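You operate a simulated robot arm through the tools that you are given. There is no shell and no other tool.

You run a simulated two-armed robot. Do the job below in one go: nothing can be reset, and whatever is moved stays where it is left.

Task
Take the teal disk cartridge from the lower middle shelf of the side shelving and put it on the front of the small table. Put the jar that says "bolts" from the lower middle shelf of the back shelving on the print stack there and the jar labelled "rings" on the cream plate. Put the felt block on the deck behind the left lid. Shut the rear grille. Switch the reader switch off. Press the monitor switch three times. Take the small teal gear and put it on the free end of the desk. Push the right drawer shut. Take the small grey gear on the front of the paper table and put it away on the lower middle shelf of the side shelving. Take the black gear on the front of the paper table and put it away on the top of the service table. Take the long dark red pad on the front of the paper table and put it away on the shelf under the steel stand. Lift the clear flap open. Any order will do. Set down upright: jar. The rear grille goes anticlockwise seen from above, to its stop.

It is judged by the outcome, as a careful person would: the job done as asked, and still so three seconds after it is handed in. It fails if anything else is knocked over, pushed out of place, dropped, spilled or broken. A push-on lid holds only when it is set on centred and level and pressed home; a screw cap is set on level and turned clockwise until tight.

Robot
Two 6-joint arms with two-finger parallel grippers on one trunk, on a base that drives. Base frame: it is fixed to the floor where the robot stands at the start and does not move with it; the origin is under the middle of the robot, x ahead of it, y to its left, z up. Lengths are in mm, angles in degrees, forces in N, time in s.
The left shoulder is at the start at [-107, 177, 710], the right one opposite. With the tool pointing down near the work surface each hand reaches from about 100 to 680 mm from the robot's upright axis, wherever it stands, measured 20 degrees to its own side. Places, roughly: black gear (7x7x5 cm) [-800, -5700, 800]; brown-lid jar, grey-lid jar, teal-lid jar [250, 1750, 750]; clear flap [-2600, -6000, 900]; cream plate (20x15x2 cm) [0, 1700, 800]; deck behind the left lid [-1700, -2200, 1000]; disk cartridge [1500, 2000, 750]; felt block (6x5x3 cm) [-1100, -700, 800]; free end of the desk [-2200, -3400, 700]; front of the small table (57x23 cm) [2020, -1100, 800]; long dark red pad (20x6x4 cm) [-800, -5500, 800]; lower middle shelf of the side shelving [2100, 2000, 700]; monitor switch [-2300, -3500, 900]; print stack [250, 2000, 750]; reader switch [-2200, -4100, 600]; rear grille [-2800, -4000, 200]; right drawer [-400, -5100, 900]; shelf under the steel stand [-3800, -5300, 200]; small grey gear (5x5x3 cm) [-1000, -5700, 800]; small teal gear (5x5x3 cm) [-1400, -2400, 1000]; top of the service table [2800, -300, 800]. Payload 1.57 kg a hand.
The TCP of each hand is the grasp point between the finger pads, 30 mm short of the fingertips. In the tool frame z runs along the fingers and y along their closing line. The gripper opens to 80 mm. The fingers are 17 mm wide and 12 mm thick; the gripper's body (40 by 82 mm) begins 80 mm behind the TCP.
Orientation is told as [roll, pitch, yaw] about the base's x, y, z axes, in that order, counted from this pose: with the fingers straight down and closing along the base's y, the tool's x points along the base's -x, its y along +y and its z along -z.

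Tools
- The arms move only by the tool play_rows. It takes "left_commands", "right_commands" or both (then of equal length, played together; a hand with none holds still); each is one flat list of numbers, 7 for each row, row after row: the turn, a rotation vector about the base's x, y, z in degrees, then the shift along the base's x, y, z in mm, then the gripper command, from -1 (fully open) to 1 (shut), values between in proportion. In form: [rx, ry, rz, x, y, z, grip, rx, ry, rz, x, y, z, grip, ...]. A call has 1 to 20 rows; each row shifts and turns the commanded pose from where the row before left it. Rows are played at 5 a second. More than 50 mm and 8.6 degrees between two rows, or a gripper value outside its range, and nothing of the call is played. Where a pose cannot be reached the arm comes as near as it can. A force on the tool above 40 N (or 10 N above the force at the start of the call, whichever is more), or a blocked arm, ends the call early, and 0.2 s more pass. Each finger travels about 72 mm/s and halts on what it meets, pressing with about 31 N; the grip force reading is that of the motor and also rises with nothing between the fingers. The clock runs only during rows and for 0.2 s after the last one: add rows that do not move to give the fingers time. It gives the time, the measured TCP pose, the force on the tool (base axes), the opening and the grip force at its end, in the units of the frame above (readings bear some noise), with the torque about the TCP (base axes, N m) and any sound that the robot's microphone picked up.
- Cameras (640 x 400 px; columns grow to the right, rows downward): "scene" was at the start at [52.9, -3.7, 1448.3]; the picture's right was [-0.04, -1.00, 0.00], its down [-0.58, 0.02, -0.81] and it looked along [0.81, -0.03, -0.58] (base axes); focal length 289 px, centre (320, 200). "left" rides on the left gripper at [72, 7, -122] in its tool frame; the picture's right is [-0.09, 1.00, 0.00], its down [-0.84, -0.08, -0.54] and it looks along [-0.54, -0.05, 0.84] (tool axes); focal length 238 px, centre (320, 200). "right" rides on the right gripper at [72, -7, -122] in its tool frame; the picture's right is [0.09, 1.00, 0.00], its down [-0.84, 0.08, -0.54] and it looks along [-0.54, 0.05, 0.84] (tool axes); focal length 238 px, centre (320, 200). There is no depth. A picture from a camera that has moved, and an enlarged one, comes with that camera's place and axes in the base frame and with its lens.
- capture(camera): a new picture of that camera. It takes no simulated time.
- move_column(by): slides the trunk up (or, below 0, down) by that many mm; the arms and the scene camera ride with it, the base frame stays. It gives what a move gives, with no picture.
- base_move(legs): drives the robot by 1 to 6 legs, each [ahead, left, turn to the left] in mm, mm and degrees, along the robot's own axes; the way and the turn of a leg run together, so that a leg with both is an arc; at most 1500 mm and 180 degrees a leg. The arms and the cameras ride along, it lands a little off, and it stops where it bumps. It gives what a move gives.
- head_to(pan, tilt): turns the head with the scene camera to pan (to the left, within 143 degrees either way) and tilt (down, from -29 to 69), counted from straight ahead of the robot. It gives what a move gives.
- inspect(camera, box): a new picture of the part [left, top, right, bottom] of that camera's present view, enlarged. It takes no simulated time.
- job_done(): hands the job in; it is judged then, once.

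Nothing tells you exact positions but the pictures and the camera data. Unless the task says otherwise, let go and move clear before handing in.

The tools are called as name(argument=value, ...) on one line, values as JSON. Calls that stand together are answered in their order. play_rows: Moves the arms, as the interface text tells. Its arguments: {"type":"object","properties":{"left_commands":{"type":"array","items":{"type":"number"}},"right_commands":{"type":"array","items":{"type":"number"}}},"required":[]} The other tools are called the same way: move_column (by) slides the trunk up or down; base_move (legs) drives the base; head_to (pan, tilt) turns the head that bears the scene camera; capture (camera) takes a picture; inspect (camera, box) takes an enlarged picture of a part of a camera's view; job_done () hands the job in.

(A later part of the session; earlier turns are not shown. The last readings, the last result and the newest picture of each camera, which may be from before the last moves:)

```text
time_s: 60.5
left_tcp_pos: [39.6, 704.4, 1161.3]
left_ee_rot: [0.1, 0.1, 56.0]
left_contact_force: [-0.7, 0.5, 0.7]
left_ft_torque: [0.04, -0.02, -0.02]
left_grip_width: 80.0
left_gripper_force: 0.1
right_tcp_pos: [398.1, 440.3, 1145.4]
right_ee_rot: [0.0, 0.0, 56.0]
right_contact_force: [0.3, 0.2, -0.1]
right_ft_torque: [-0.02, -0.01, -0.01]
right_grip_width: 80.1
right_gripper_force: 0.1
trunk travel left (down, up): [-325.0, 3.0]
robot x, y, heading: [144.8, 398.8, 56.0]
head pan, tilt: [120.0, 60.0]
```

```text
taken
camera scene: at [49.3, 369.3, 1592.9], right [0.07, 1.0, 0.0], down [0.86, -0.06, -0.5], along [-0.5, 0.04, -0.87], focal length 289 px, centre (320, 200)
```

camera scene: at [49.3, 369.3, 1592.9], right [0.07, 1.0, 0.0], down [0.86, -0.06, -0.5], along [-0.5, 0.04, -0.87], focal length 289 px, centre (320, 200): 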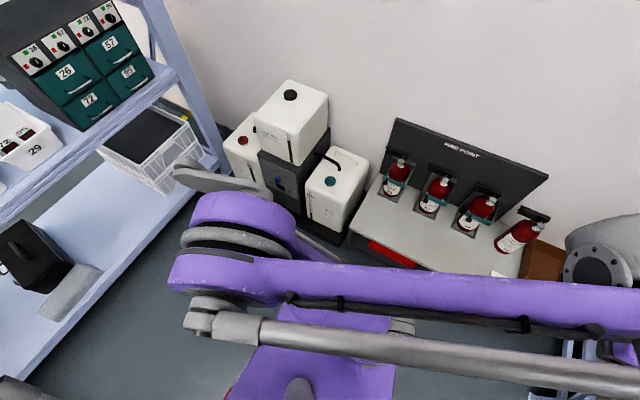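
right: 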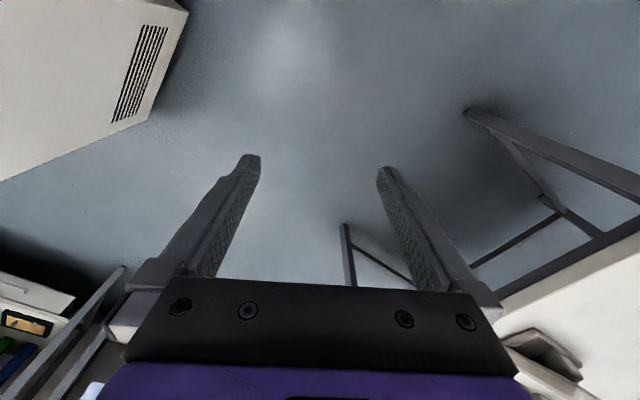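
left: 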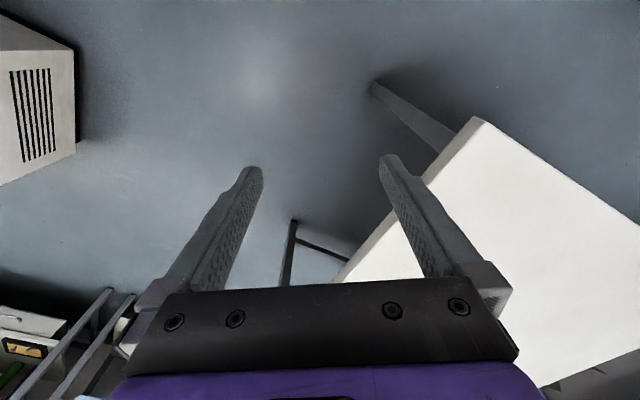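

Looking straight down the aisle now; the left wrist would pass close to the post, so I'll bring both hands inward 100 mm and then drive ahead.

play_rows(left_commands=[0, 0, 0, 41, -27.9, 0, -1, 0, 0, 0, 41, -27.9, 0, -1], right_commands=[0, 0, 0, -41, 27.9, 0, -1, 0, 0, 0, -41, 27.9, 0, -1])

head_to(pan=60, tilt=60)

capture(camera="scene")

head_to(pan=0, tilt=55)

capture(camera="scene")

```text
time_s: 61.1
left_tcp_pos: [123.6, 645.8, 1159.4]
left_ee_rot: [-0.1, 0.1, 56.0]
left_contact_force: [0.0, 0.3, -0.7]
left_ft_torque: [0.0, -0.01, -0.03]
left_grip_width: 79.9
left_gripper_force: 0.1
right_tcp_pos: [316.3, 497.9, 1146.8]
right_ee_rot: [-0.1, 0.0, 56.0]
right_contact_force: [0.4, -0.3, 0.0]
right_ft_torque: [-0.03, 0.0, 0.01]
right_grip_width: 79.9
right_gripper_force: 0.1
trunk travel left (down, up): [-325.0, 3.0]
robot x, y, heading: [138.3, 401.2, 55.8]
head pan, tilt: [120.0, 60.0]
```

```text
time_s: 62.4
left_tcp_pos: [123.2, 646.5, 1160.2]
left_ee_rot: [0.0, 0.0, 56.0]
left_contact_force: [0.5, -0.7, 0.2]
left_ft_torque: [0.0, 0.02, 0.05]
left_grip_width: 80.3
left_gripper_force: 0.0
right_tcp_pos: [316.0, 496.4, 1145.7]
right_ee_rot: [0.0, 0.0, 56.0]
right_contact_force: [-0.3, -1.1, 0.0]
right_ft_torque: [0.02, -0.01, -0.02]
right_grip_width: 79.9
right_gripper_force: 0.0
trunk travel left (down, up): [-325.0, 3.0]
robot x, y, heading: [142.9, 400.6, 56.0]
head pan, tilt: [60.0, 60.0]
```

```text
taken
camera scene: at [86.6, 424.4, 1592.9], right [0.9, 0.44, 0.0], down [0.38, -0.78, -0.5], along [-0.22, 0.45, -0.87], focal length 289 px, centre (320, 200)
```

scene: 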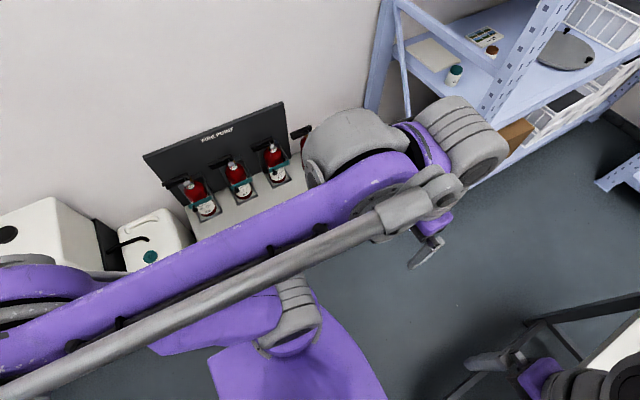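

```text
time_s: 63.7
left_tcp_pos: [122.2, 645.8, 1159.2]
left_ee_rot: [0.0, 0.0, 56.1]
left_contact_force: [1.0, -0.3, 0.4]
left_ft_torque: [-0.01, -0.01, 0.01]
left_grip_width: 80.2
left_gripper_force: 0.1
right_tcp_pos: [316.5, 496.3, 1146.2]
right_ee_rot: [0.0, 0.0, 56.0]
right_contact_force: [0.0, 0.4, 0.3]
right_ft_torque: [0.0, -0.01, 0.0]
right_grip_width: 80.2
right_gripper_force: 0.1
trunk travel left (down, up): [-325.0, 3.0]
robot x, y, heading: [141.6, 398.7, 56.1]
head pan, tilt: [0.0, 55.0]
```

```text
taken
camera scene: at [156.1, 424.4, 1599.0], right [0.83, -0.56, 0.0], down [-0.46, -0.68, -0.57], along [0.32, 0.48, -0.82], focal length 289 px, centre (320, 200)
```

scene: 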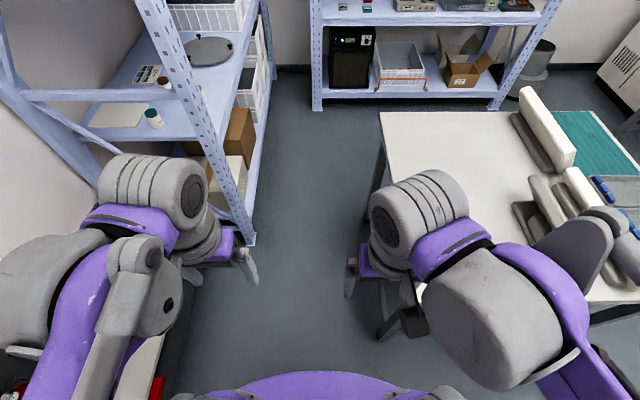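

Clear picture of the aisle: I'll shift 42 mm right and drive ahead, checking midway.

base_move(legs=[[0, -42, 0], [700, 0, 0]])

head_to(pan=60, tilt=60)

capture(camera="scene")

head_to(pan=-60, tilt=60)

capture(camera="scene")

```text
time_s: 66.1
left_tcp_pos: [262.0, 774.4, 1158.7]
left_ee_rot: [-0.1, 0.1, 55.2]
left_contact_force: [1.4, 0.2, -0.3]
left_ft_torque: [-0.06, 0.07, -0.03]
left_grip_width: 80.0
left_gripper_force: 0.1
right_tcp_pos: [453.1, 623.8, 1147.5]
right_ee_rot: [0.0, 0.1, 55.2]
right_contact_force: [0.4, 1.1, 0.0]
right_ft_torque: [-0.07, 0.03, 0.0]
right_grip_width: 80.1
right_gripper_force: 0.1
trunk travel left (down, up): [-325.0, 3.0]
robot x, y, heading: [275.7, 530.7, 55.3]
head pan, tilt: [0.0, 55.0]
stopped in leg 2: the robot was blocked; the commanded pose is now the measured one
```

```text
time_s: 67.4
left_tcp_pos: [258.3, 770.2, 1159.3]
left_ee_rot: [-0.1, 0.1, 55.2]
left_contact_force: [-1.0, 0.9, 0.1]
left_ft_torque: [0.04, 0.02, 0.01]
left_grip_width: 80.0
left_gripper_force: 0.0
right_tcp_pos: [449.9, 618.8, 1146.2]
right_ee_rot: [0.0, 0.1, 55.2]
right_contact_force: [-0.4, -0.3, 0.3]
right_ft_torque: [0.03, -0.02, -0.01]
right_grip_width: 80.1
right_gripper_force: 0.1
trunk travel left (down, up): [-325.0, 3.0]
robot x, y, heading: [269.4, 525.2, 55.1]
head pan, tilt: [60.0, 60.0]
```

```text
taken
camera scene: at [219.1, 550.2, 1592.9], right [0.9, 0.43, 0.0], down [0.37, -0.78, -0.5], along [-0.21, 0.45, -0.87], focal length 289 px, centre (320, 200)
```

scene: 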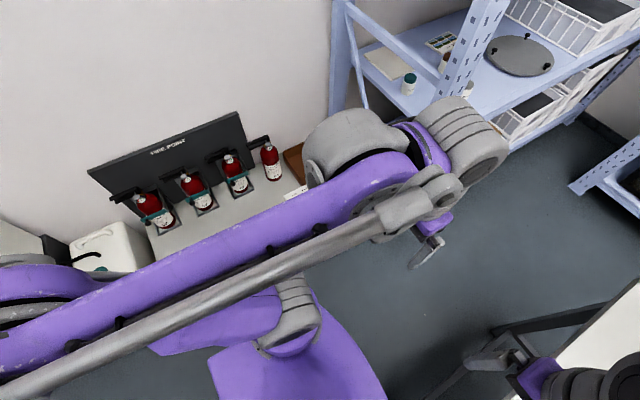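

```text
time_s: 69.4
left_tcp_pos: [258.3, 769.6, 1158.6]
left_ee_rot: [0.0, -0.1, 55.2]
left_contact_force: [0.7, 0.6, 0.2]
left_ft_torque: [0.02, -0.01, -0.01]
left_grip_width: 79.9
left_gripper_force: 0.1
right_tcp_pos: [448.5, 620.1, 1146.1]
right_ee_rot: [0.0, 0.0, 55.2]
right_contact_force: [-0.7, 0.7, -0.2]
right_ft_torque: [-0.02, -0.02, 0.04]
right_grip_width: 79.8
right_gripper_force: 0.1
trunk travel left (down, up): [-325.0, 3.0]
robot x, y, heading: [273.9, 526.7, 55.3]
head pan, tilt: [-60.0, 60.0]
```

```text
taken
camera scene: at [313.9, 484.4, 1592.9], right [-0.08, -1.0, 0.0], down [-0.86, 0.07, -0.5], along [0.5, -0.04, -0.87], focal length 289 px, centre (320, 200)
```

scene: 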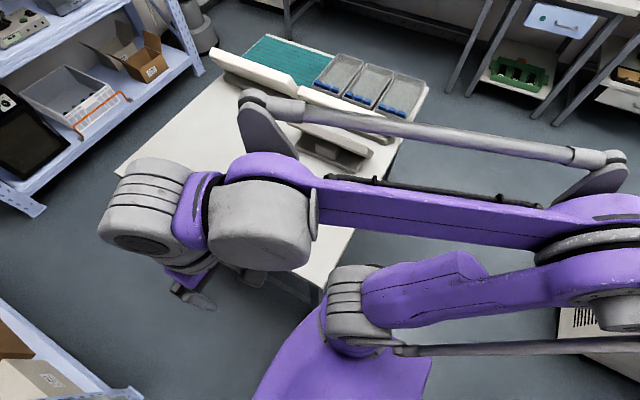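

The raised shoulder carriage caught the table's corner, so the aisle is too tight. I'll back out and go around the far side of the table, where the passage is over a metre wide.

base_move(legs=[[-430, 0, 0.8], [0, -800, 0]])

head_to(pan=-90, tilt=35)

capture(camera="scene")

head_to(pan=-40, tilt=35)

capture(camera="scene")

```text
time_s: 79.1
left_tcp_pos: [692.4, -26.7, 1160.1]
left_ee_rot: [0.1, 0.1, 56.2]
left_contact_force: [-0.7, -0.2, -0.2]
left_ft_torque: [-0.02, 0.02, 0.01]
left_grip_width: 79.9
left_gripper_force: 0.1
right_tcp_pos: [885.5, -174.4, 1146.2]
right_ee_rot: [-0.1, -0.1, 56.1]
right_contact_force: [0.2, -1.1, 0.6]
right_ft_torque: [0.05, -0.02, 0.02]
right_grip_width: 80.1
right_gripper_force: 0.0
trunk travel left (down, up): [-325.0, 3.0]
robot x, y, heading: [712.5, -273.7, 56.3]
head pan, tilt: [-60.0, 60.0]
```

```text
time_s: 80.1
left_tcp_pos: [692.6, -26.5, 1159.6]
left_ee_rot: [0.0, 0.0, 56.2]
left_contact_force: [0.2, 0.3, -0.2]
left_ft_torque: [-0.01, -0.01, 0.03]
left_grip_width: 79.9
left_gripper_force: 0.2
right_tcp_pos: [885.4, -175.7, 1146.0]
right_ee_rot: [0.1, 0.1, 56.2]
right_contact_force: [0.8, -0.2, 0.4]
right_ft_torque: [0.0, -0.01, -0.01]
right_grip_width: 80.0
right_gripper_force: 0.1
trunk travel left (down, up): [-325.0, 3.0]
robot x, y, heading: [709.4, -272.1, 56.2]
head pan, tilt: [-90.0, 35.0]
```

```text
taken
camera scene: at [759.2, -356.4, 1627.2], right [-0.56, -0.83, 0.0], down [-0.48, 0.32, -0.82], along [0.68, -0.46, -0.57], focal length 289 px, centre (320, 200)
```

scene: 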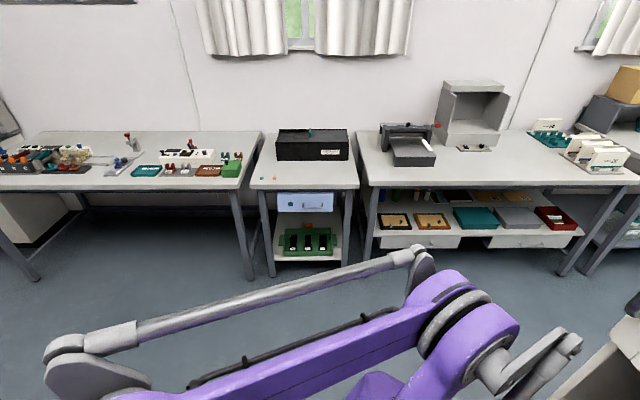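

```text
time_s: 81.2
left_tcp_pos: [692.3, -25.7, 1160.0]
left_ee_rot: [0.0, 0.0, 56.1]
left_contact_force: [-0.1, 0.5, 0.4]
left_ft_torque: [-0.01, 0.0, 0.0]
left_grip_width: 80.2
left_gripper_force: 0.1
right_tcp_pos: [886.2, -175.5, 1145.3]
right_ee_rot: [0.0, 0.0, 56.2]
right_contact_force: [-0.9, 0.2, 0.6]
right_ft_torque: [-0.01, -0.01, -0.01]
right_grip_width: 79.7
right_gripper_force: 0.1
trunk travel left (down, up): [-325.0, 3.0]
robot x, y, heading: [714.1, -269.7, 56.0]
head pan, tilt: [-40.0, 35.0]
```

```text
taken
camera scene: at [770.6, -283.0, 1627.2], right [0.28, -0.96, 0.0], down [-0.55, -0.16, -0.82], along [0.79, 0.23, -0.57], focal length 289 px, centre (320, 200)
```

scene: 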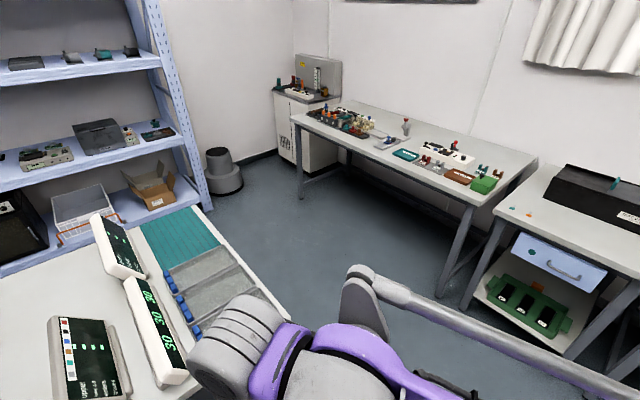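

I see the service table, the small table (black box at the back, free front strip) and the next bench along the window wall. I'll continue right, then drive ahead between the table and the service table to the side shelving.

base_move(legs=[[0, -840, 0], [1500, 0, 0], [300, 0, 0]])

head_to(pan=30, tilt=35)

capture(camera="scene")

```text
time_s: 97.7
left_tcp_pos: [2418.4, 1001.4, 1159.7]
left_ee_rot: [0.0, 0.1, 55.2]
left_contact_force: [-0.3, 0.6, -0.1]
left_ft_torque: [0.01, 0.02, -0.02]
left_grip_width: 79.9
left_gripper_force: 0.2
right_tcp_pos: [2608.9, 850.0, 1146.1]
right_ee_rot: [0.0, 0.0, 55.1]
right_contact_force: [-0.2, 0.4, 0.8]
right_ft_torque: [-0.02, 0.01, 0.0]
right_grip_width: 79.9
right_gripper_force: 0.1
trunk travel left (down, up): [-325.0, 3.0]
robot x, y, heading: [2435.8, 757.7, 55.2]
head pan, tilt: [-40.0, 35.0]
```

```text
time_s: 99.1
left_tcp_pos: [2419.0, 1002.8, 1160.2]
left_ee_rot: [0.0, 0.0, 55.2]
left_contact_force: [0.5, -0.7, 0.4]
left_ft_torque: [0.01, -0.04, 0.0]
left_grip_width: 79.9
left_gripper_force: 0.0
right_tcp_pos: [2608.1, 851.6, 1147.1]
right_ee_rot: [0.1, 0.0, 55.2]
right_contact_force: [0.6, 0.1, 0.0]
right_ft_torque: [-0.03, 0.04, -0.02]
right_grip_width: 80.1
right_gripper_force: 0.0
trunk travel left (down, up): [-325.0, 3.0]
robot x, y, heading: [2433.0, 762.3, 54.9]
head pan, tilt: [30.0, 35.0]
```

```text
taken
camera scene: at [2414.4, 809.9, 1627.2], right [1.0, -0.08, 0.0], down [-0.05, -0.57, -0.82], along [0.07, 0.82, -0.57], focal length 289 px, centre (320, 200)
```

scene: 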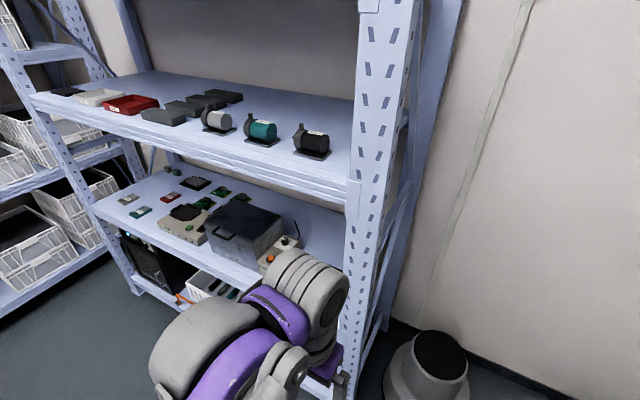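

I'm at the side shelving's right end; cartridges lie on the lower middle shelf toward its left. I'll strafe left to stand in front of them, correcting heading.

base_move(legs=[[-20, 1300, 0.9]])

head_to(pan=0, tilt=50)

capture(camera="scene")

head_to(pan=60, tilt=40)

capture(camera="scene")

```text
time_s: 110.8
left_tcp_pos: [1306.8, 1714.7, 1160.5]
left_ee_rot: [0.0, 0.0, 57.3]
left_contact_force: [-0.2, 0.1, -0.4]
left_ft_torque: [0.02, 0.01, 0.04]
left_grip_width: 80.2
left_gripper_force: 0.0
right_tcp_pos: [1502.2, 1571.8, 1146.1]
right_ee_rot: [0.0, 0.0, 57.2]
right_contact_force: [-0.5, 0.1, 0.0]
right_ft_torque: [0.0, 0.02, 0.0]
right_grip_width: 79.9
right_gripper_force: 0.2
trunk travel left (down, up): [-325.0, 3.0]
robot x, y, heading: [1329.3, 1469.0, 57.2]
head pan, tilt: [30.0, 35.0]
```

```text
time_s: 111.8
left_tcp_pos: [1307.6, 1714.5, 1159.2]
left_ee_rot: [0.0, 0.0, 57.2]
left_contact_force: [0.4, 0.3, -1.0]
left_ft_torque: [0.01, 0.03, -0.02]
left_grip_width: 80.1
left_gripper_force: 0.1
right_tcp_pos: [1503.2, 1570.1, 1145.9]
right_ee_rot: [-0.1, 0.1, 57.3]
right_contact_force: [-0.4, 0.1, -0.3]
right_ft_torque: [-0.03, 0.0, 0.0]
right_grip_width: 79.9
right_gripper_force: 0.1
trunk travel left (down, up): [-325.0, 3.0]
robot x, y, heading: [1330.0, 1470.3, 57.1]
head pan, tilt: [0.0, 50.0]
```

```text
taken
camera scene: at [1347.2, 1499.1, 1605.5], right [0.84, -0.54, 0.0], down [-0.41, -0.64, -0.64], along [0.35, 0.54, -0.77], focal length 289 px, centre (320, 200)
```

scene: 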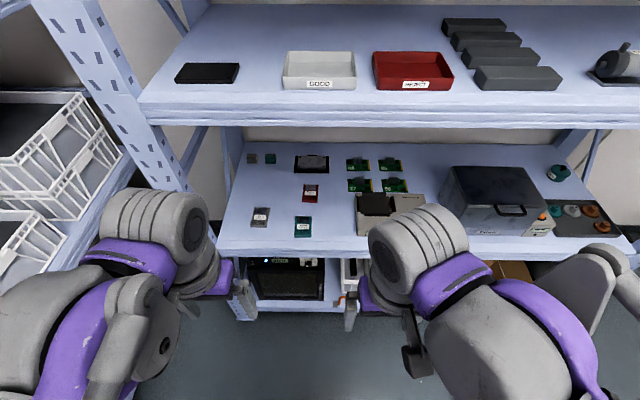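

```text
time_s: 113.0
left_tcp_pos: [1305.8, 1715.3, 1160.1]
left_ee_rot: [0.0, 0.0, 57.3]
left_contact_force: [0.3, -0.2, -0.5]
left_ft_torque: [-0.03, -0.01, 0.01]
left_grip_width: 80.1
left_gripper_force: 0.1
right_tcp_pos: [1502.9, 1571.7, 1146.5]
right_ee_rot: [0.0, 0.0, 57.3]
right_contact_force: [0.1, 0.1, -0.4]
right_ft_torque: [-0.02, -0.01, -0.01]
right_grip_width: 80.3
right_gripper_force: 0.0
trunk travel left (down, up): [-325.0, 3.0]
robot x, y, heading: [1328.0, 1470.3, 57.3]
head pan, tilt: [60.0, 40.0]
```

```text
taken
camera scene: at [1266.7, 1509.9, 1619.7], right [0.89, 0.46, 0.0], down [0.29, -0.57, -0.77], along [-0.35, 0.68, -0.64], focal length 289 px, centre (320, 200)
```

scene: 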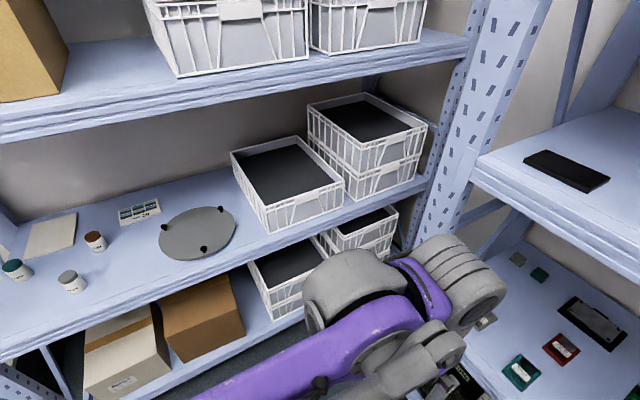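

Great view: the cartridges (grey, teal, red) are right here, and the jars, plate and print stack are on the left. I'll zoom in on both.

inspect(camera="scene", box=[0, 190, 240, 340])

head_to(pan=0, tilt=50)

inspect(camera="scene", box=[220, 140, 460, 260])

inspect(camera="scene", box=[400, 130, 640, 260])

```text
2.67 times, centred on (120, 265) of scene
camera zoom: at [1266.7, 1509.9, 1619.7], right [0.89, 0.46, 0.0], down [0.29, -0.57, -0.77], along [-0.35, 0.68, -0.64], focal length 772 px, centre (853, 27)
```

zoom: 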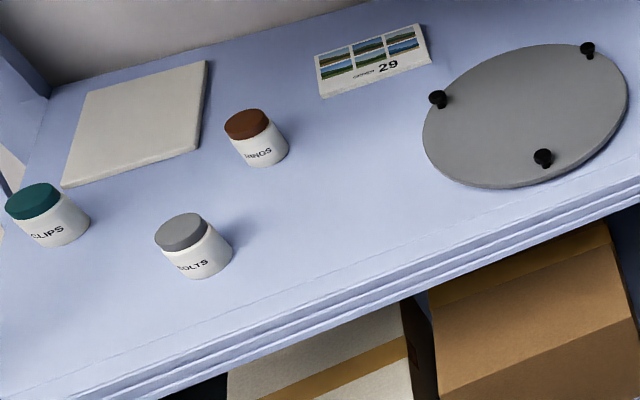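

```text
time_s: 114.3
left_tcp_pos: [1306.4, 1714.5, 1160.3]
left_ee_rot: [0.0, 0.0, 57.3]
left_contact_force: [-0.7, -0.1, -0.6]
left_ft_torque: [0.0, -0.03, 0.0]
left_grip_width: 80.0
left_gripper_force: 0.1
right_tcp_pos: [1501.9, 1570.9, 1146.5]
right_ee_rot: [0.0, 0.0, 57.4]
right_contact_force: [0.0, 0.8, -0.3]
right_ft_torque: [0.02, 0.02, 0.0]
right_grip_width: 80.2
right_gripper_force: 0.0
trunk travel left (down, up): [-325.0, 3.0]
robot x, y, heading: [1329.7, 1471.9, 57.3]
head pan, tilt: [0.0, 50.0]
```

```text
2.67 times, centred on (340, 200) of scene
camera zoom: at [1347.2, 1499.1, 1605.5], right [0.84, -0.54, 0.0], down [-0.41, -0.64, -0.64], along [0.35, 0.54, -0.77], focal length 772 px, centre (267, 200)
```

zoom: 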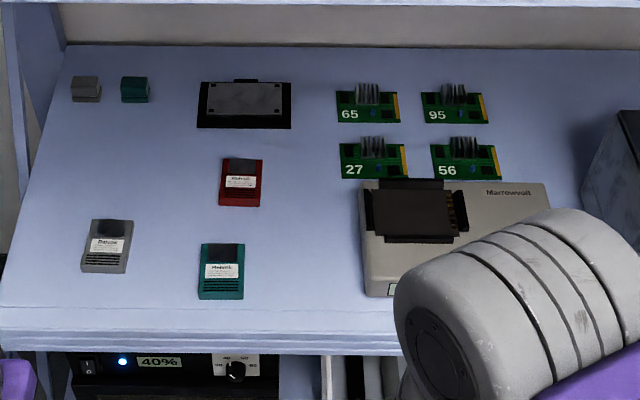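

```text
2.67 times, centred on (520, 195) of scene
camera zoom: at [1347.2, 1499.1, 1605.5], right [0.84, -0.54, 0.0], down [-0.41, -0.64, -0.64], along [0.35, 0.54, -0.77], focal length 772 px, centre (-213, 213)
```

zoom: 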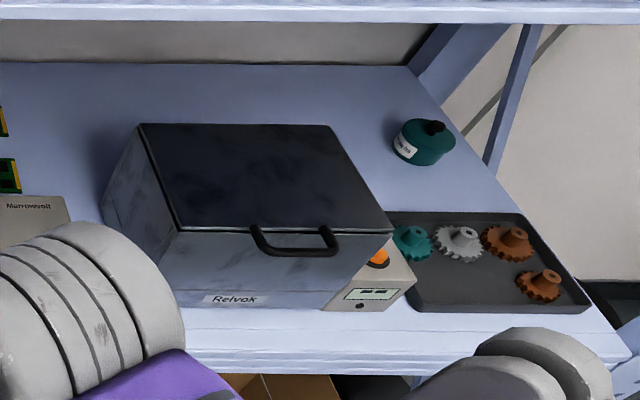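

The labels read CLIPS (teal), BOLTS (grey), RINGS (brown); the print stack shows "29" prints. I'll back off slightly, turn to face the back shelving, lower the trunk, and approach.

base_move(legs=[[-80, 60, 0], [0, 0, 88.8]])

move_column(by=-175)

head_to(pan=0, tilt=30)

capture(camera="scene")

```text
time_s: 119.3
left_tcp_pos: [992.5, 1420.0, 1160.8]
left_ee_rot: [-0.1, -0.1, 145.6]
left_contact_force: [1.1, 0.2, -0.1]
left_ft_torque: [-0.01, 0.0, -0.01]
left_grip_width: 79.7
left_gripper_force: 0.0
right_tcp_pos: [1142.9, 1611.1, 1145.2]
right_ee_rot: [0.0, 0.0, 145.5]
right_contact_force: [-0.6, 0.2, 0.9]
right_ft_torque: [0.0, -0.02, 0.0]
right_grip_width: 80.0
right_gripper_force: 0.1
trunk travel left (down, up): [-325.0, 3.0]
robot x, y, heading: [1238.0, 1433.6, 145.5]
head pan, tilt: [0.0, 50.0]
```

```text
time_s: 121.3
left_tcp_pos: [993.5, 1418.1, 984.5]
left_ee_rot: [0.0, 0.1, 145.6]
left_contact_force: [0.5, -0.2, 1.0]
left_ft_torque: [0.02, 0.0, -0.01]
left_grip_width: 80.0
left_gripper_force: 0.0
right_tcp_pos: [1143.0, 1611.4, 971.8]
right_ee_rot: [0.1, 0.0, 145.5]
right_contact_force: [-0.2, -0.2, -1.1]
right_ft_torque: [-0.03, 0.02, -0.03]
right_grip_width: 80.0
right_gripper_force: 0.0
trunk travel left (down, up): [-150.0, 178.0]
robot x, y, heading: [1236.2, 1433.0, 145.6]
head pan, tilt: [0.0, 50.0]
```

```text
time_s: 122.1
left_tcp_pos: [992.4, 1419.1, 985.3]
left_ee_rot: [0.0, 0.0, 145.5]
left_contact_force: [0.4, 0.7, 0.3]
left_ft_torque: [0.0, -0.01, -0.01]
left_grip_width: 80.1
left_gripper_force: 0.1
right_tcp_pos: [1143.4, 1610.7, 971.4]
right_ee_rot: [0.0, 0.0, 145.6]
right_contact_force: [-0.5, 0.5, 0.7]
right_ft_torque: [0.01, -0.03, -0.01]
right_grip_width: 79.8
right_gripper_force: 0.0
trunk travel left (down, up): [-150.0, 178.0]
robot x, y, heading: [1235.2, 1437.0, 145.3]
head pan, tilt: [0.0, 30.0]
```

```text
taken
camera scene: at [1187.3, 1468.7, 1456.9], right [0.57, 0.82, 0.0], down [0.41, -0.28, -0.87], along [-0.71, 0.49, -0.5], focal length 289 px, centre (320, 200)
```

scene: 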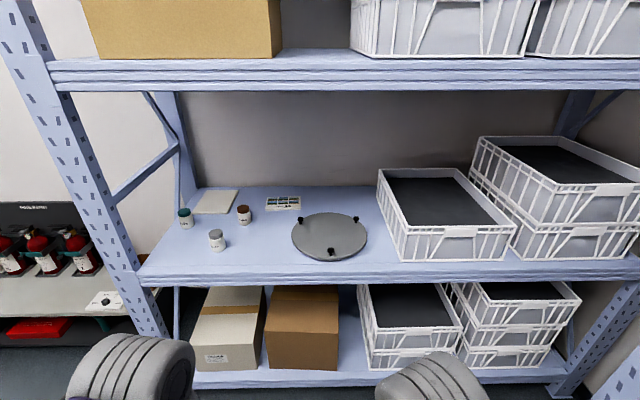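

Good frontal view: bolts jar lid is at about [372, 1621, 897], shelf top about z 838. I'll drive up to the shelving and shift left so both jars and their targets are in reach.

base_move(legs=[[405, 0, 0.7], [0, 290, 0]])

head_to(pan=0, tilt=45)

capture(camera="scene")

```text
time_s: 127.3
left_tcp_pos: [503.5, 1403.2, 985.4]
left_ee_rot: [0.0, 0.0, 146.1]
left_contact_force: [0.0, 0.3, -0.9]
left_ft_torque: [-0.03, 0.02, 0.02]
left_grip_width: 79.9
left_gripper_force: 0.0
right_tcp_pos: [651.9, 1596.2, 971.6]
right_ee_rot: [0.0, 0.0, 146.1]
right_contact_force: [0.0, 0.7, 0.2]
right_ft_torque: [0.0, 0.04, -0.04]
right_grip_width: 80.1
right_gripper_force: 0.1
trunk travel left (down, up): [-150.0, 178.0]
robot x, y, heading: [746.3, 1424.5, 146.1]
head pan, tilt: [0.0, 30.0]
```

```text
time_s: 128.1
left_tcp_pos: [503.7, 1402.7, 985.0]
left_ee_rot: [0.0, 0.0, 146.1]
left_contact_force: [-0.3, -0.1, 0.0]
left_ft_torque: [-0.01, -0.02, 0.01]
left_grip_width: 79.8
left_gripper_force: 0.1
right_tcp_pos: [650.7, 1596.7, 971.4]
right_ee_rot: [0.1, 0.0, 146.0]
right_contact_force: [-0.8, 0.0, 0.0]
right_ft_torque: [0.0, -0.01, 0.03]
right_grip_width: 80.0
right_gripper_force: 0.1
trunk travel left (down, up): [-150.0, 178.0]
robot x, y, heading: [747.8, 1425.9, 146.3]
head pan, tilt: [0.0, 45.0]
```

```text
taken
camera scene: at [704.8, 1449.7, 1434.4], right [0.56, 0.83, 0.0], down [0.59, -0.39, -0.71], along [-0.59, 0.39, -0.71], focal length 289 px, centre (320, 200)
```

scene: 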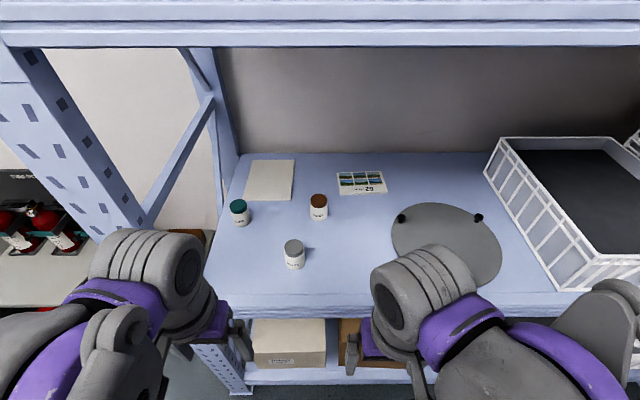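

Both jars, the plate and the print stack are in view and nearly in reach. I'll creep 50 mm closer and look with the right wrist camera.

base_move(legs=[[50, 0, 0]])

capture(camera="scene")

inspect(camera="scene", box=[220, 150, 400, 290])

capture(camera="right")

```text
time_s: 129.0
left_tcp_pos: [461.0, 1431.8, 985.8]
left_ee_rot: [0.0, 0.0, 146.1]
left_contact_force: [-0.7, 0.5, -0.5]
left_ft_torque: [-0.05, -0.03, 0.02]
left_grip_width: 80.2
left_gripper_force: 0.0
right_tcp_pos: [609.3, 1625.0, 971.7]
right_ee_rot: [0.0, 0.0, 146.1]
right_contact_force: [-0.8, 0.0, 0.5]
right_ft_torque: [-0.04, -0.04, 0.01]
right_grip_width: 80.0
right_gripper_force: 0.1
trunk travel left (down, up): [-150.0, 178.0]
robot x, y, heading: [702.1, 1451.1, 146.4]
head pan, tilt: [0.0, 45.0]
```

```text
taken
camera scene: at [662.2, 1478.3, 1434.4], right [0.56, 0.83, 0.0], down [0.59, -0.39, -0.71], along [-0.59, 0.39, -0.71], focal length 289 px, centre (320, 200)
```

scene: 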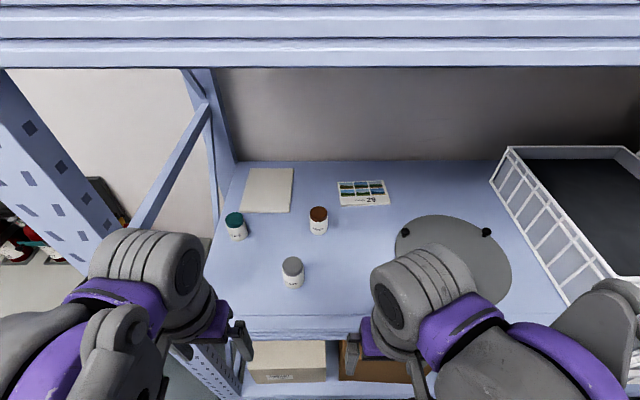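

```text
2.86 times, centred on (310, 220) of scene
camera zoom: at [662.2, 1478.3, 1434.4], right [0.56, 0.83, 0.0], down [0.59, -0.39, -0.71], along [-0.59, 0.39, -0.71], focal length 827 px, centre (349, 143)
```

zoom: 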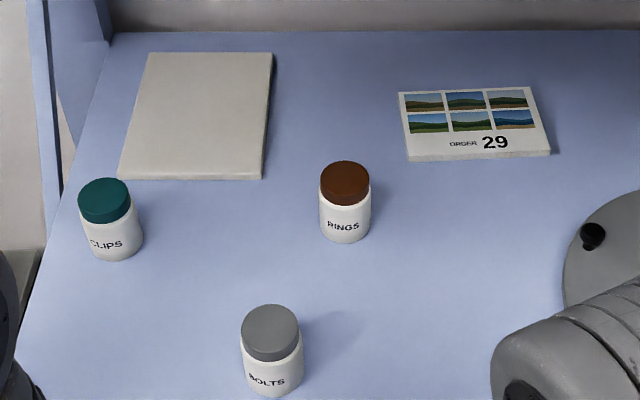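

```text
taken
camera right: at [672.6, 1591.0, 1093.6], right [-0.48, -0.88, 0.0], down [-0.74, 0.4, 0.54], along [-0.48, 0.26, -0.84], focal length 238 px, centre (320, 200)
```

right: 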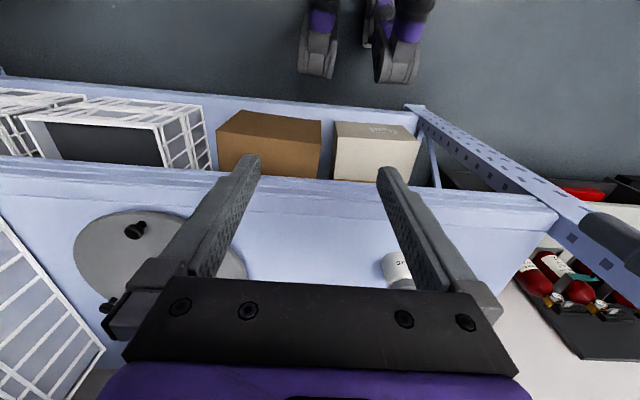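

I'll re-triangulate: shelf top z≈800, jar lids z≈863, bolts near [327,1627], rings near [230,1763]. I'll creep 20 mm closer, then move the right hand over the bolts jar at safe height.

base_move(legs=[[20, 0, 0]])

play_rows(right_commands=[0, 0, 0, -40, -2, 0, -1, 0, 0, 0, -42, -2, 0, -1, 0, 0, 0, -42, -2, 0, -1, 0, 0, 0, -42, -2, 0, -1, 0, 0, 0, -42, -2, 0, -1, 0, 0, 0, -40, 0, 0, -1])

capture(camera="right")

capture(camera="scene")

```text
time_s: 129.8
left_tcp_pos: [445.3, 1443.0, 983.8]
left_ee_rot: [-0.1, 0.0, 146.0]
left_contact_force: [0.3, -0.6, 0.5]
left_ft_torque: [0.01, -0.02, 0.02]
left_grip_width: 79.9
left_gripper_force: 0.1
right_tcp_pos: [593.5, 1635.2, 970.5]
right_ee_rot: [0.0, -0.1, 146.1]
right_contact_force: [0.2, 0.0, 0.0]
right_ft_torque: [-0.02, 0.0, -0.03]
right_grip_width: 80.0
right_gripper_force: 0.1
trunk travel left (down, up): [-150.0, 178.0]
robot x, y, heading: [689.0, 1463.1, 146.1]
head pan, tilt: [0.0, 45.0]
```

```text
time_s: 131.2
left_tcp_pos: [443.8, 1442.3, 984.3]
left_ee_rot: [0.0, 0.0, 146.1]
left_contact_force: [-0.8, 0.5, 0.0]
left_ft_torque: [-0.02, -0.03, 0.03]
left_grip_width: 79.8
left_gripper_force: 0.1
right_tcp_pos: [345.0, 1625.5, 968.7]
right_ee_rot: [0.0, 0.0, 146.1]
right_contact_force: [-0.2, -1.0, -0.2]
right_ft_torque: [0.01, -0.02, 0.01]
right_grip_width: 80.3
right_gripper_force: 0.0
trunk travel left (down, up): [-150.0, 178.0]
robot x, y, heading: [689.5, 1460.9, 146.2]
head pan, tilt: [0.0, 45.0]
```

```text
taken
camera right: at [409.0, 1592.0, 1091.5], right [-0.48, -0.88, 0.0], down [-0.74, 0.4, 0.54], along [-0.48, 0.26, -0.84], focal length 238 px, centre (320, 200)
```

right: 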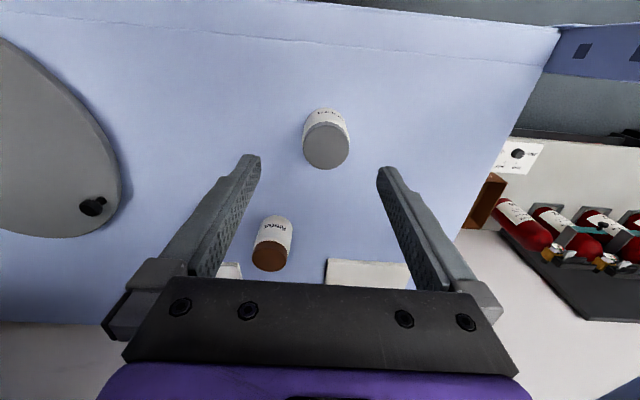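

```text
taken
camera scene: at [645.8, 1488.6, 1434.3], right [0.56, 0.83, 0.0], down [0.59, -0.39, -0.71], along [-0.59, 0.39, -0.71], focal length 289 px, centre (320, 200)
```

scene: 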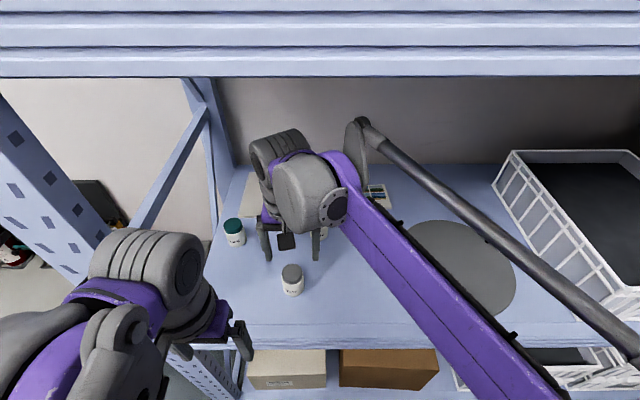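

The wrist camera puts the bolts jar at about [331, 1627], right between the fingers. I'll descend around it and check.

play_rows(right_commands=[0, 0, 0, -14, 2, -20, -1, 0, 0, 0, 0, 0, -40, -1, 0, 0, 0, 0, 0, -40, -1, 0, 0, 0, 0, 0, -30, -1])

capture(camera="right")

```text
time_s: 132.2
left_tcp_pos: [445.7, 1442.4, 984.5]
left_ee_rot: [0.0, 0.0, 146.0]
left_contact_force: [-1.0, 0.1, -0.2]
left_ft_torque: [0.02, 0.0, 0.01]
left_grip_width: 80.1
left_gripper_force: 0.1
right_tcp_pos: [330.3, 1627.4, 839.2]
right_ee_rot: [0.0, 0.0, 146.1]
right_contact_force: [-0.3, -0.5, -0.2]
right_ft_torque: [-0.04, -0.05, 0.0]
right_grip_width: 80.0
right_gripper_force: 0.0
trunk travel left (down, up): [-150.0, 178.0]
robot x, y, heading: [689.0, 1464.9, 146.1]
head pan, tilt: [0.0, 45.0]
```

```text
taken
camera right: at [394.2, 1593.9, 962.0], right [-0.48, -0.88, 0.0], down [-0.74, 0.4, 0.54], along [-0.48, 0.26, -0.84], focal length 238 px, centre (320, 200)
```

right: 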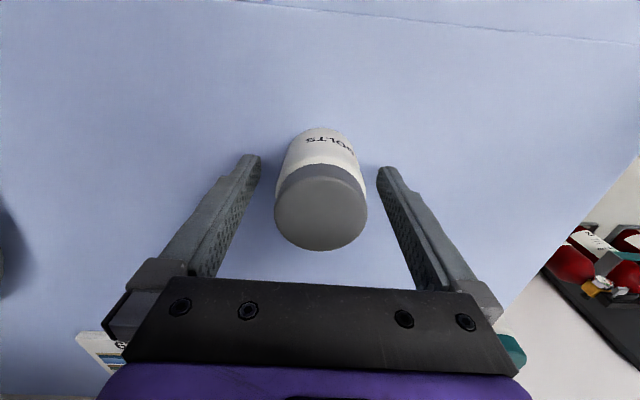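

The jar sits centred between the fingers. Closing the grip.

play_rows(right_commands=[0, 0, 0, 0, 0, 0, 0.2, 0, 0, 0, 0, 0, 0, 0.6, 0, 0, 0, 0, 0, 0, 1, 0, 0, 0, 0, 0, 0, 1, 0, 0, 0, 0, 0, 15, 1, 0, 0, 0, 0, 0, 35, 1, 0, 0, 0, 0, 0, 30, 1])

capture(camera="right")

capture(camera="scene")

```text
time_s: 133.8
left_tcp_pos: [445.9, 1441.5, 984.8]
left_ee_rot: [0.0, 0.0, 146.0]
left_contact_force: [-0.2, 0.6, -0.1]
left_ft_torque: [-0.01, -0.03, -0.03]
left_grip_width: 80.3
left_gripper_force: 0.2
right_tcp_pos: [332.6, 1626.0, 920.9]
right_ee_rot: [0.0, 0.0, 146.2]
right_contact_force: [0.3, -0.1, -1.2]
right_ft_torque: [0.0, 0.0, 0.0]
right_grip_width: 48.8
right_gripper_force: 31.1
trunk travel left (down, up): [-150.0, 178.0]
robot x, y, heading: [690.5, 1460.1, 146.2]
head pan, tilt: [0.0, 45.0]
```

```text
taken
camera right: at [395.7, 1592.4, 1043.7], right [-0.48, -0.88, 0.0], down [-0.74, 0.4, 0.54], along [-0.48, 0.26, -0.84], focal length 238 px, centre (320, 200)
```

right: 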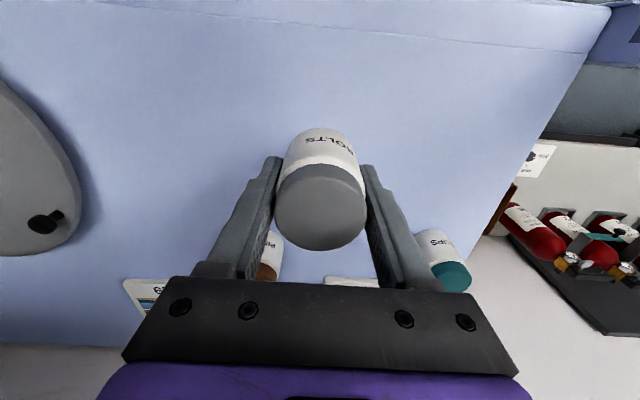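

```text
taken
camera scene: at [647.0, 1488.5, 1434.4], right [0.56, 0.83, 0.0], down [0.59, -0.39, -0.71], along [-0.59, 0.39, -0.71], focal length 289 px, centre (320, 200)
```

scene: 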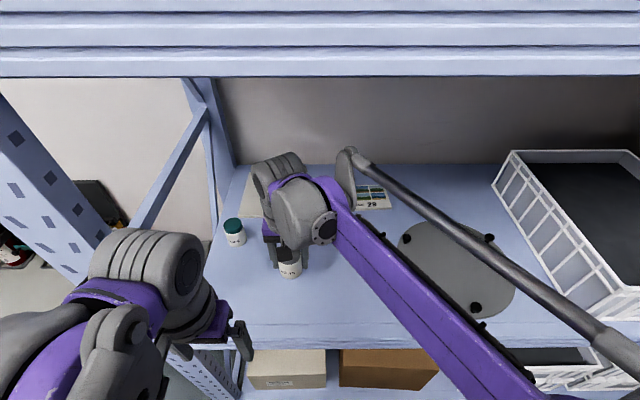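

The jar is held (48.8 mm). I'll lift it higher and carry it over toward the print stack, then look.

play_rows(right_commands=[0, 0, 0, 0, 0, 35, 1, 0, 0, 0, -15, 33, 0, 1, 0, 0, 0, -17, 39, 0, 1, 0, 0, 0, -17, 39, 0, 1, 0, 0, 0, -17, 39, 0, 1, 0, 0, 0, -17, 39, 0, 1, 0, 0, 0, -17, 39, 0, 1, 0, 0, 0, -17, 39, 0, 1])

capture(camera="right")

capture(camera="scene")

```text
time_s: 135.6
left_tcp_pos: [445.7, 1441.6, 984.3]
left_ee_rot: [0.0, -0.1, 146.0]
left_contact_force: [-0.7, 0.3, 0.1]
left_ft_torque: [0.01, -0.02, -0.02]
left_grip_width: 80.0
left_gripper_force: 0.0
right_tcp_pos: [239.4, 1844.6, 955.3]
right_ee_rot: [0.1, -0.1, 146.1]
right_contact_force: [-0.3, -0.4, -2.1]
right_ft_torque: [-0.01, 0.0, 0.02]
right_grip_width: 48.7
right_gripper_force: 30.9
right hand out of reach, approached as far as the arm can: row 7, 8
trunk travel left (down, up): [-150.0, 178.0]
robot x, y, heading: [691.6, 1462.4, 146.2]
head pan, tilt: [0.0, 45.0]
```

```text
taken
camera right: at [302.3, 1810.7, 1077.4], right [-0.48, -0.88, 0.0], down [-0.74, 0.4, 0.54], along [-0.48, 0.26, -0.84], focal length 238 px, centre (320, 200)
```

right: 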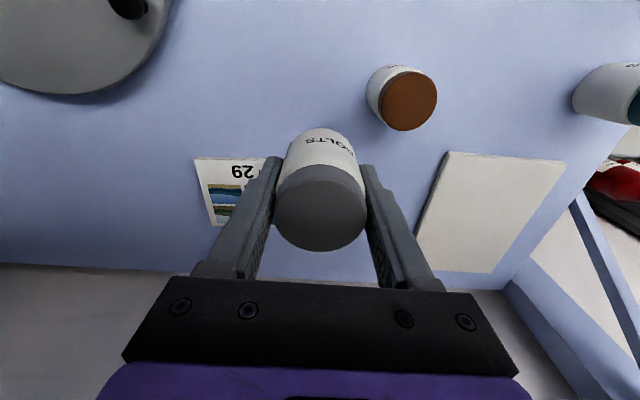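

```text
taken
camera scene: at [647.2, 1488.2, 1434.4], right [0.56, 0.83, 0.0], down [0.59, -0.39, -0.71], along [-0.59, 0.39, -0.71], focal length 289 px, centre (320, 200)
```

scene: 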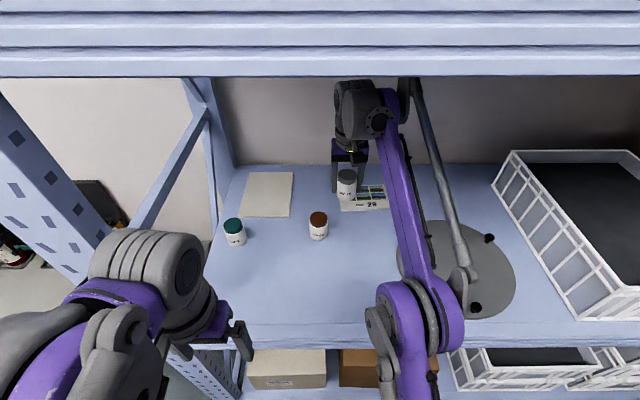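

The arm hits its reach limit at this height. I'll lower the hand, then raise the trunk so the shoulder is nearer the wrist height and reach further.

play_rows(right_commands=[0, 0, 0, 0, 0, -30, 1, 0, 0, 0, 0, 0, -30, 1])

move_column(by=110)

```text
time_s: 136.2
left_tcp_pos: [444.6, 1442.5, 984.2]
left_ee_rot: [-0.1, -0.1, 146.1]
left_contact_force: [-1.2, 0.0, -0.4]
left_ft_torque: [0.0, -0.02, -0.05]
left_grip_width: 80.0
left_gripper_force: 0.0
right_tcp_pos: [238.5, 1843.9, 895.4]
right_ee_rot: [0.0, -0.1, 146.1]
right_contact_force: [-0.1, -1.1, -1.9]
right_ft_torque: [0.04, -0.03, -0.01]
right_grip_width: 48.6
right_gripper_force: 31.2
trunk travel left (down, up): [-150.0, 178.0]
robot x, y, heading: [687.6, 1461.8, 145.8]
head pan, tilt: [0.0, 45.0]
```

```text
time_s: 137.6
left_tcp_pos: [445.2, 1441.4, 1093.5]
left_ee_rot: [0.0, 0.0, 146.1]
left_contact_force: [0.3, 0.4, -0.9]
left_ft_torque: [0.0, -0.04, -0.01]
left_grip_width: 80.0
left_gripper_force: 0.1
right_tcp_pos: [239.4, 1843.4, 1003.5]
right_ee_rot: [0.1, 0.0, 146.1]
right_contact_force: [0.0, -0.3, -2.0]
right_ft_torque: [0.02, -0.01, 0.01]
right_grip_width: 48.8
right_gripper_force: 30.6
trunk travel left (down, up): [-260.0, 68.0]
robot x, y, heading: [690.7, 1465.0, 146.6]
head pan, tilt: [0.0, 45.0]
```

Now I'll lower and extend to the near-centre of the stack, keeping the jar's base about 25 mm above it.

play_rows(right_commands=[0, 0, 0, 0, 0, -40, 1, 0, 0, 0, 0, 0, -40, 1, 0, 0, 0, -14, 26, -20, 1, 0, 0, 0, -14, 26, -15, 1, 0, 0, 0, -13.4, 26.6, -8, 1])

capture(camera="right")

capture(camera="scene")

```text
time_s: 138.8
left_tcp_pos: [444.3, 1442.7, 1094.3]
left_ee_rot: [0.0, 0.0, 146.1]
left_contact_force: [0.4, -0.4, -0.3]
left_ft_torque: [-0.02, 0.03, -0.02]
left_grip_width: 80.0
left_gripper_force: 0.2
right_tcp_pos: [196.9, 1922.7, 881.2]
right_ee_rot: [0.0, -0.1, 146.2]
right_contact_force: [-1.2, -0.4, -1.9]
right_ft_torque: [0.0, -0.01, 0.02]
right_grip_width: 48.6
right_gripper_force: 31.7
trunk travel left (down, up): [-260.0, 68.0]
robot x, y, heading: [690.6, 1461.4, 146.2]
head pan, tilt: [0.0, 45.0]
```

```text
taken
camera right: at [260.3, 1888.7, 1004.3], right [-0.48, -0.88, 0.0], down [-0.74, 0.4, 0.54], along [-0.48, 0.26, -0.84], focal length 238 px, centre (320, 200)
```

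right: 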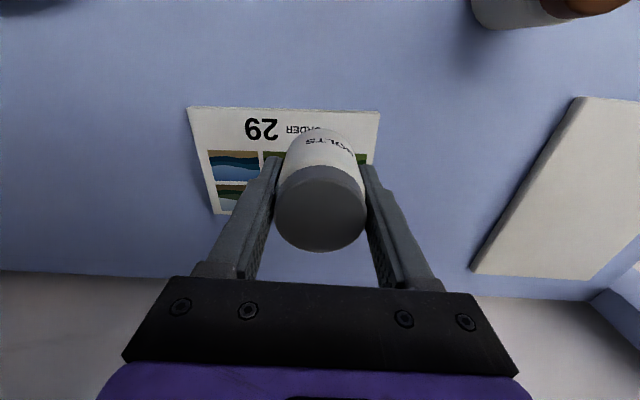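

```text
taken
camera scene: at [652.7, 1485.2, 1543.1], right [0.56, 0.83, 0.0], down [0.59, -0.39, -0.71], along [-0.59, 0.39, -0.71], focal length 289 px, centre (320, 200)
```

scene: 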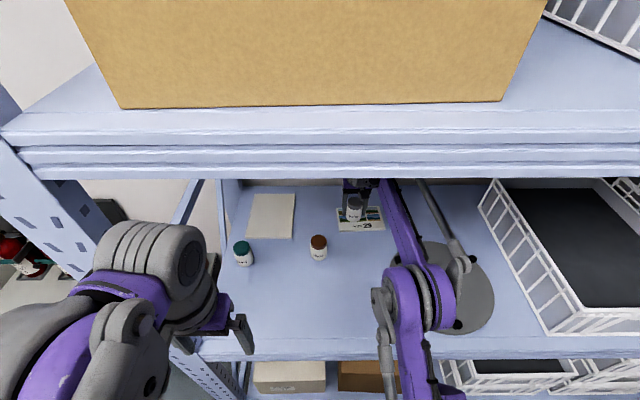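

The wrist view shows the jar over the stack, near-left part. I'll nudge it 8 mm inward and lower gently until it touches.

play_rows(right_commands=[0, 0, 0, -7, 4, -10, 1, 0, 0, 0, 0, 0, -10, 1, 0, 0, 0, 0, 0, -3, 1])

play_rows(right_commands=[0, 0, 0, 0, 0, -3, 1])

```text
time_s: 139.6
left_tcp_pos: [445.4, 1442.4, 1095.0]
left_ee_rot: [-0.1, 0.1, 146.1]
left_contact_force: [0.7, 1.0, -0.9]
left_ft_torque: [-0.03, 0.02, -0.03]
left_grip_width: 79.9
left_gripper_force: 0.0
right_tcp_pos: [191.6, 1926.3, 857.6]
right_ee_rot: [0.0, 0.1, 146.1]
right_contact_force: [-0.5, 0.6, -1.7]
right_ft_torque: [0.0, -0.02, 0.02]
right_grip_width: 48.5
right_gripper_force: 30.6
trunk travel left (down, up): [-260.0, 68.0]
robot x, y, heading: [686.5, 1460.1, 146.0]
head pan, tilt: [0.0, 45.0]
```

```text
time_s: 140.0
left_tcp_pos: [446.3, 1442.0, 1094.8]
left_ee_rot: [0.0, 0.1, 146.0]
left_contact_force: [0.0, 0.4, -0.8]
left_ft_torque: [0.02, 0.01, -0.01]
left_grip_width: 80.0
left_gripper_force: 0.0
right_tcp_pos: [190.6, 1926.8, 855.2]
right_ee_rot: [0.0, 0.0, 146.1]
right_contact_force: [0.9, 0.2, -1.7]
right_ft_torque: [0.01, 0.0, 0.0]
right_grip_width: 48.7
right_gripper_force: 31.1
trunk travel left (down, up): [-260.0, 68.0]
robot x, y, heading: [690.9, 1462.7, 145.9]
head pan, tilt: [0.0, 45.0]
```

play_rows(right_commands=[0, 0, 0, 0, 0, -3, 1])

play_rows(right_commands=[0, 0, 0, 0, 0, -2, 1])

inspect(camera="right", box=[180, 60, 460, 260])

```text
time_s: 140.4
left_tcp_pos: [445.0, 1442.5, 1095.3]
left_ee_rot: [0.0, 0.0, 146.1]
left_contact_force: [-0.2, 0.3, -0.9]
left_ft_torque: [0.01, 0.01, 0.01]
left_grip_width: 79.9
left_gripper_force: 0.1
right_tcp_pos: [191.4, 1925.7, 851.4]
right_ee_rot: [0.1, 0.0, 146.1]
right_contact_force: [-0.2, 0.6, -1.5]
right_ft_torque: [0.0, 0.03, 0.02]
right_grip_width: 48.7
right_gripper_force: 31.1
trunk travel left (down, up): [-260.0, 68.0]
robot x, y, heading: [689.6, 1464.0, 146.1]
head pan, tilt: [0.0, 45.0]
```

```text
time_s: 140.8
left_tcp_pos: [445.8, 1442.1, 1095.5]
left_ee_rot: [0.0, 0.0, 146.0]
left_contact_force: [0.6, -0.7, -0.2]
left_ft_torque: [-0.01, 0.01, 0.04]
left_grip_width: 80.1
left_gripper_force: 0.0
right_tcp_pos: [191.6, 1925.4, 849.7]
right_ee_rot: [0.0, -0.1, 146.1]
right_contact_force: [0.4, 0.1, -1.6]
right_ft_torque: [0.0, -0.03, -0.01]
right_grip_width: 48.7
right_gripper_force: 30.8
trunk travel left (down, up): [-260.0, 68.0]
robot x, y, heading: [689.4, 1461.3, 146.1]
head pan, tilt: [0.0, 45.0]
```

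```text
2.00 times, centred on (320, 160) of right
camera zoom: at [254.8, 1892.1, 972.0], right [-0.48, -0.88, 0.0], down [-0.74, 0.4, 0.54], along [-0.48, 0.26, -0.84], focal length 477 px, centre (320, 280)
```

zoom: 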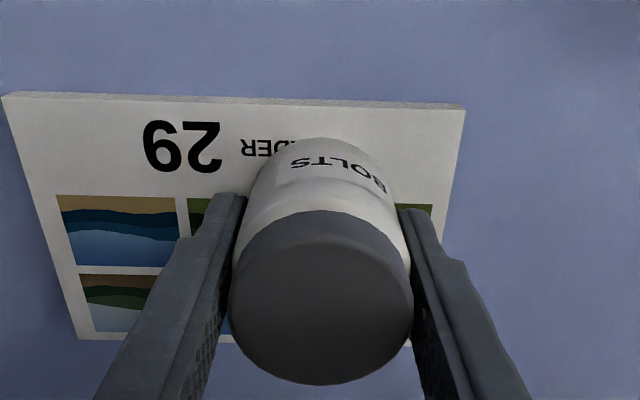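

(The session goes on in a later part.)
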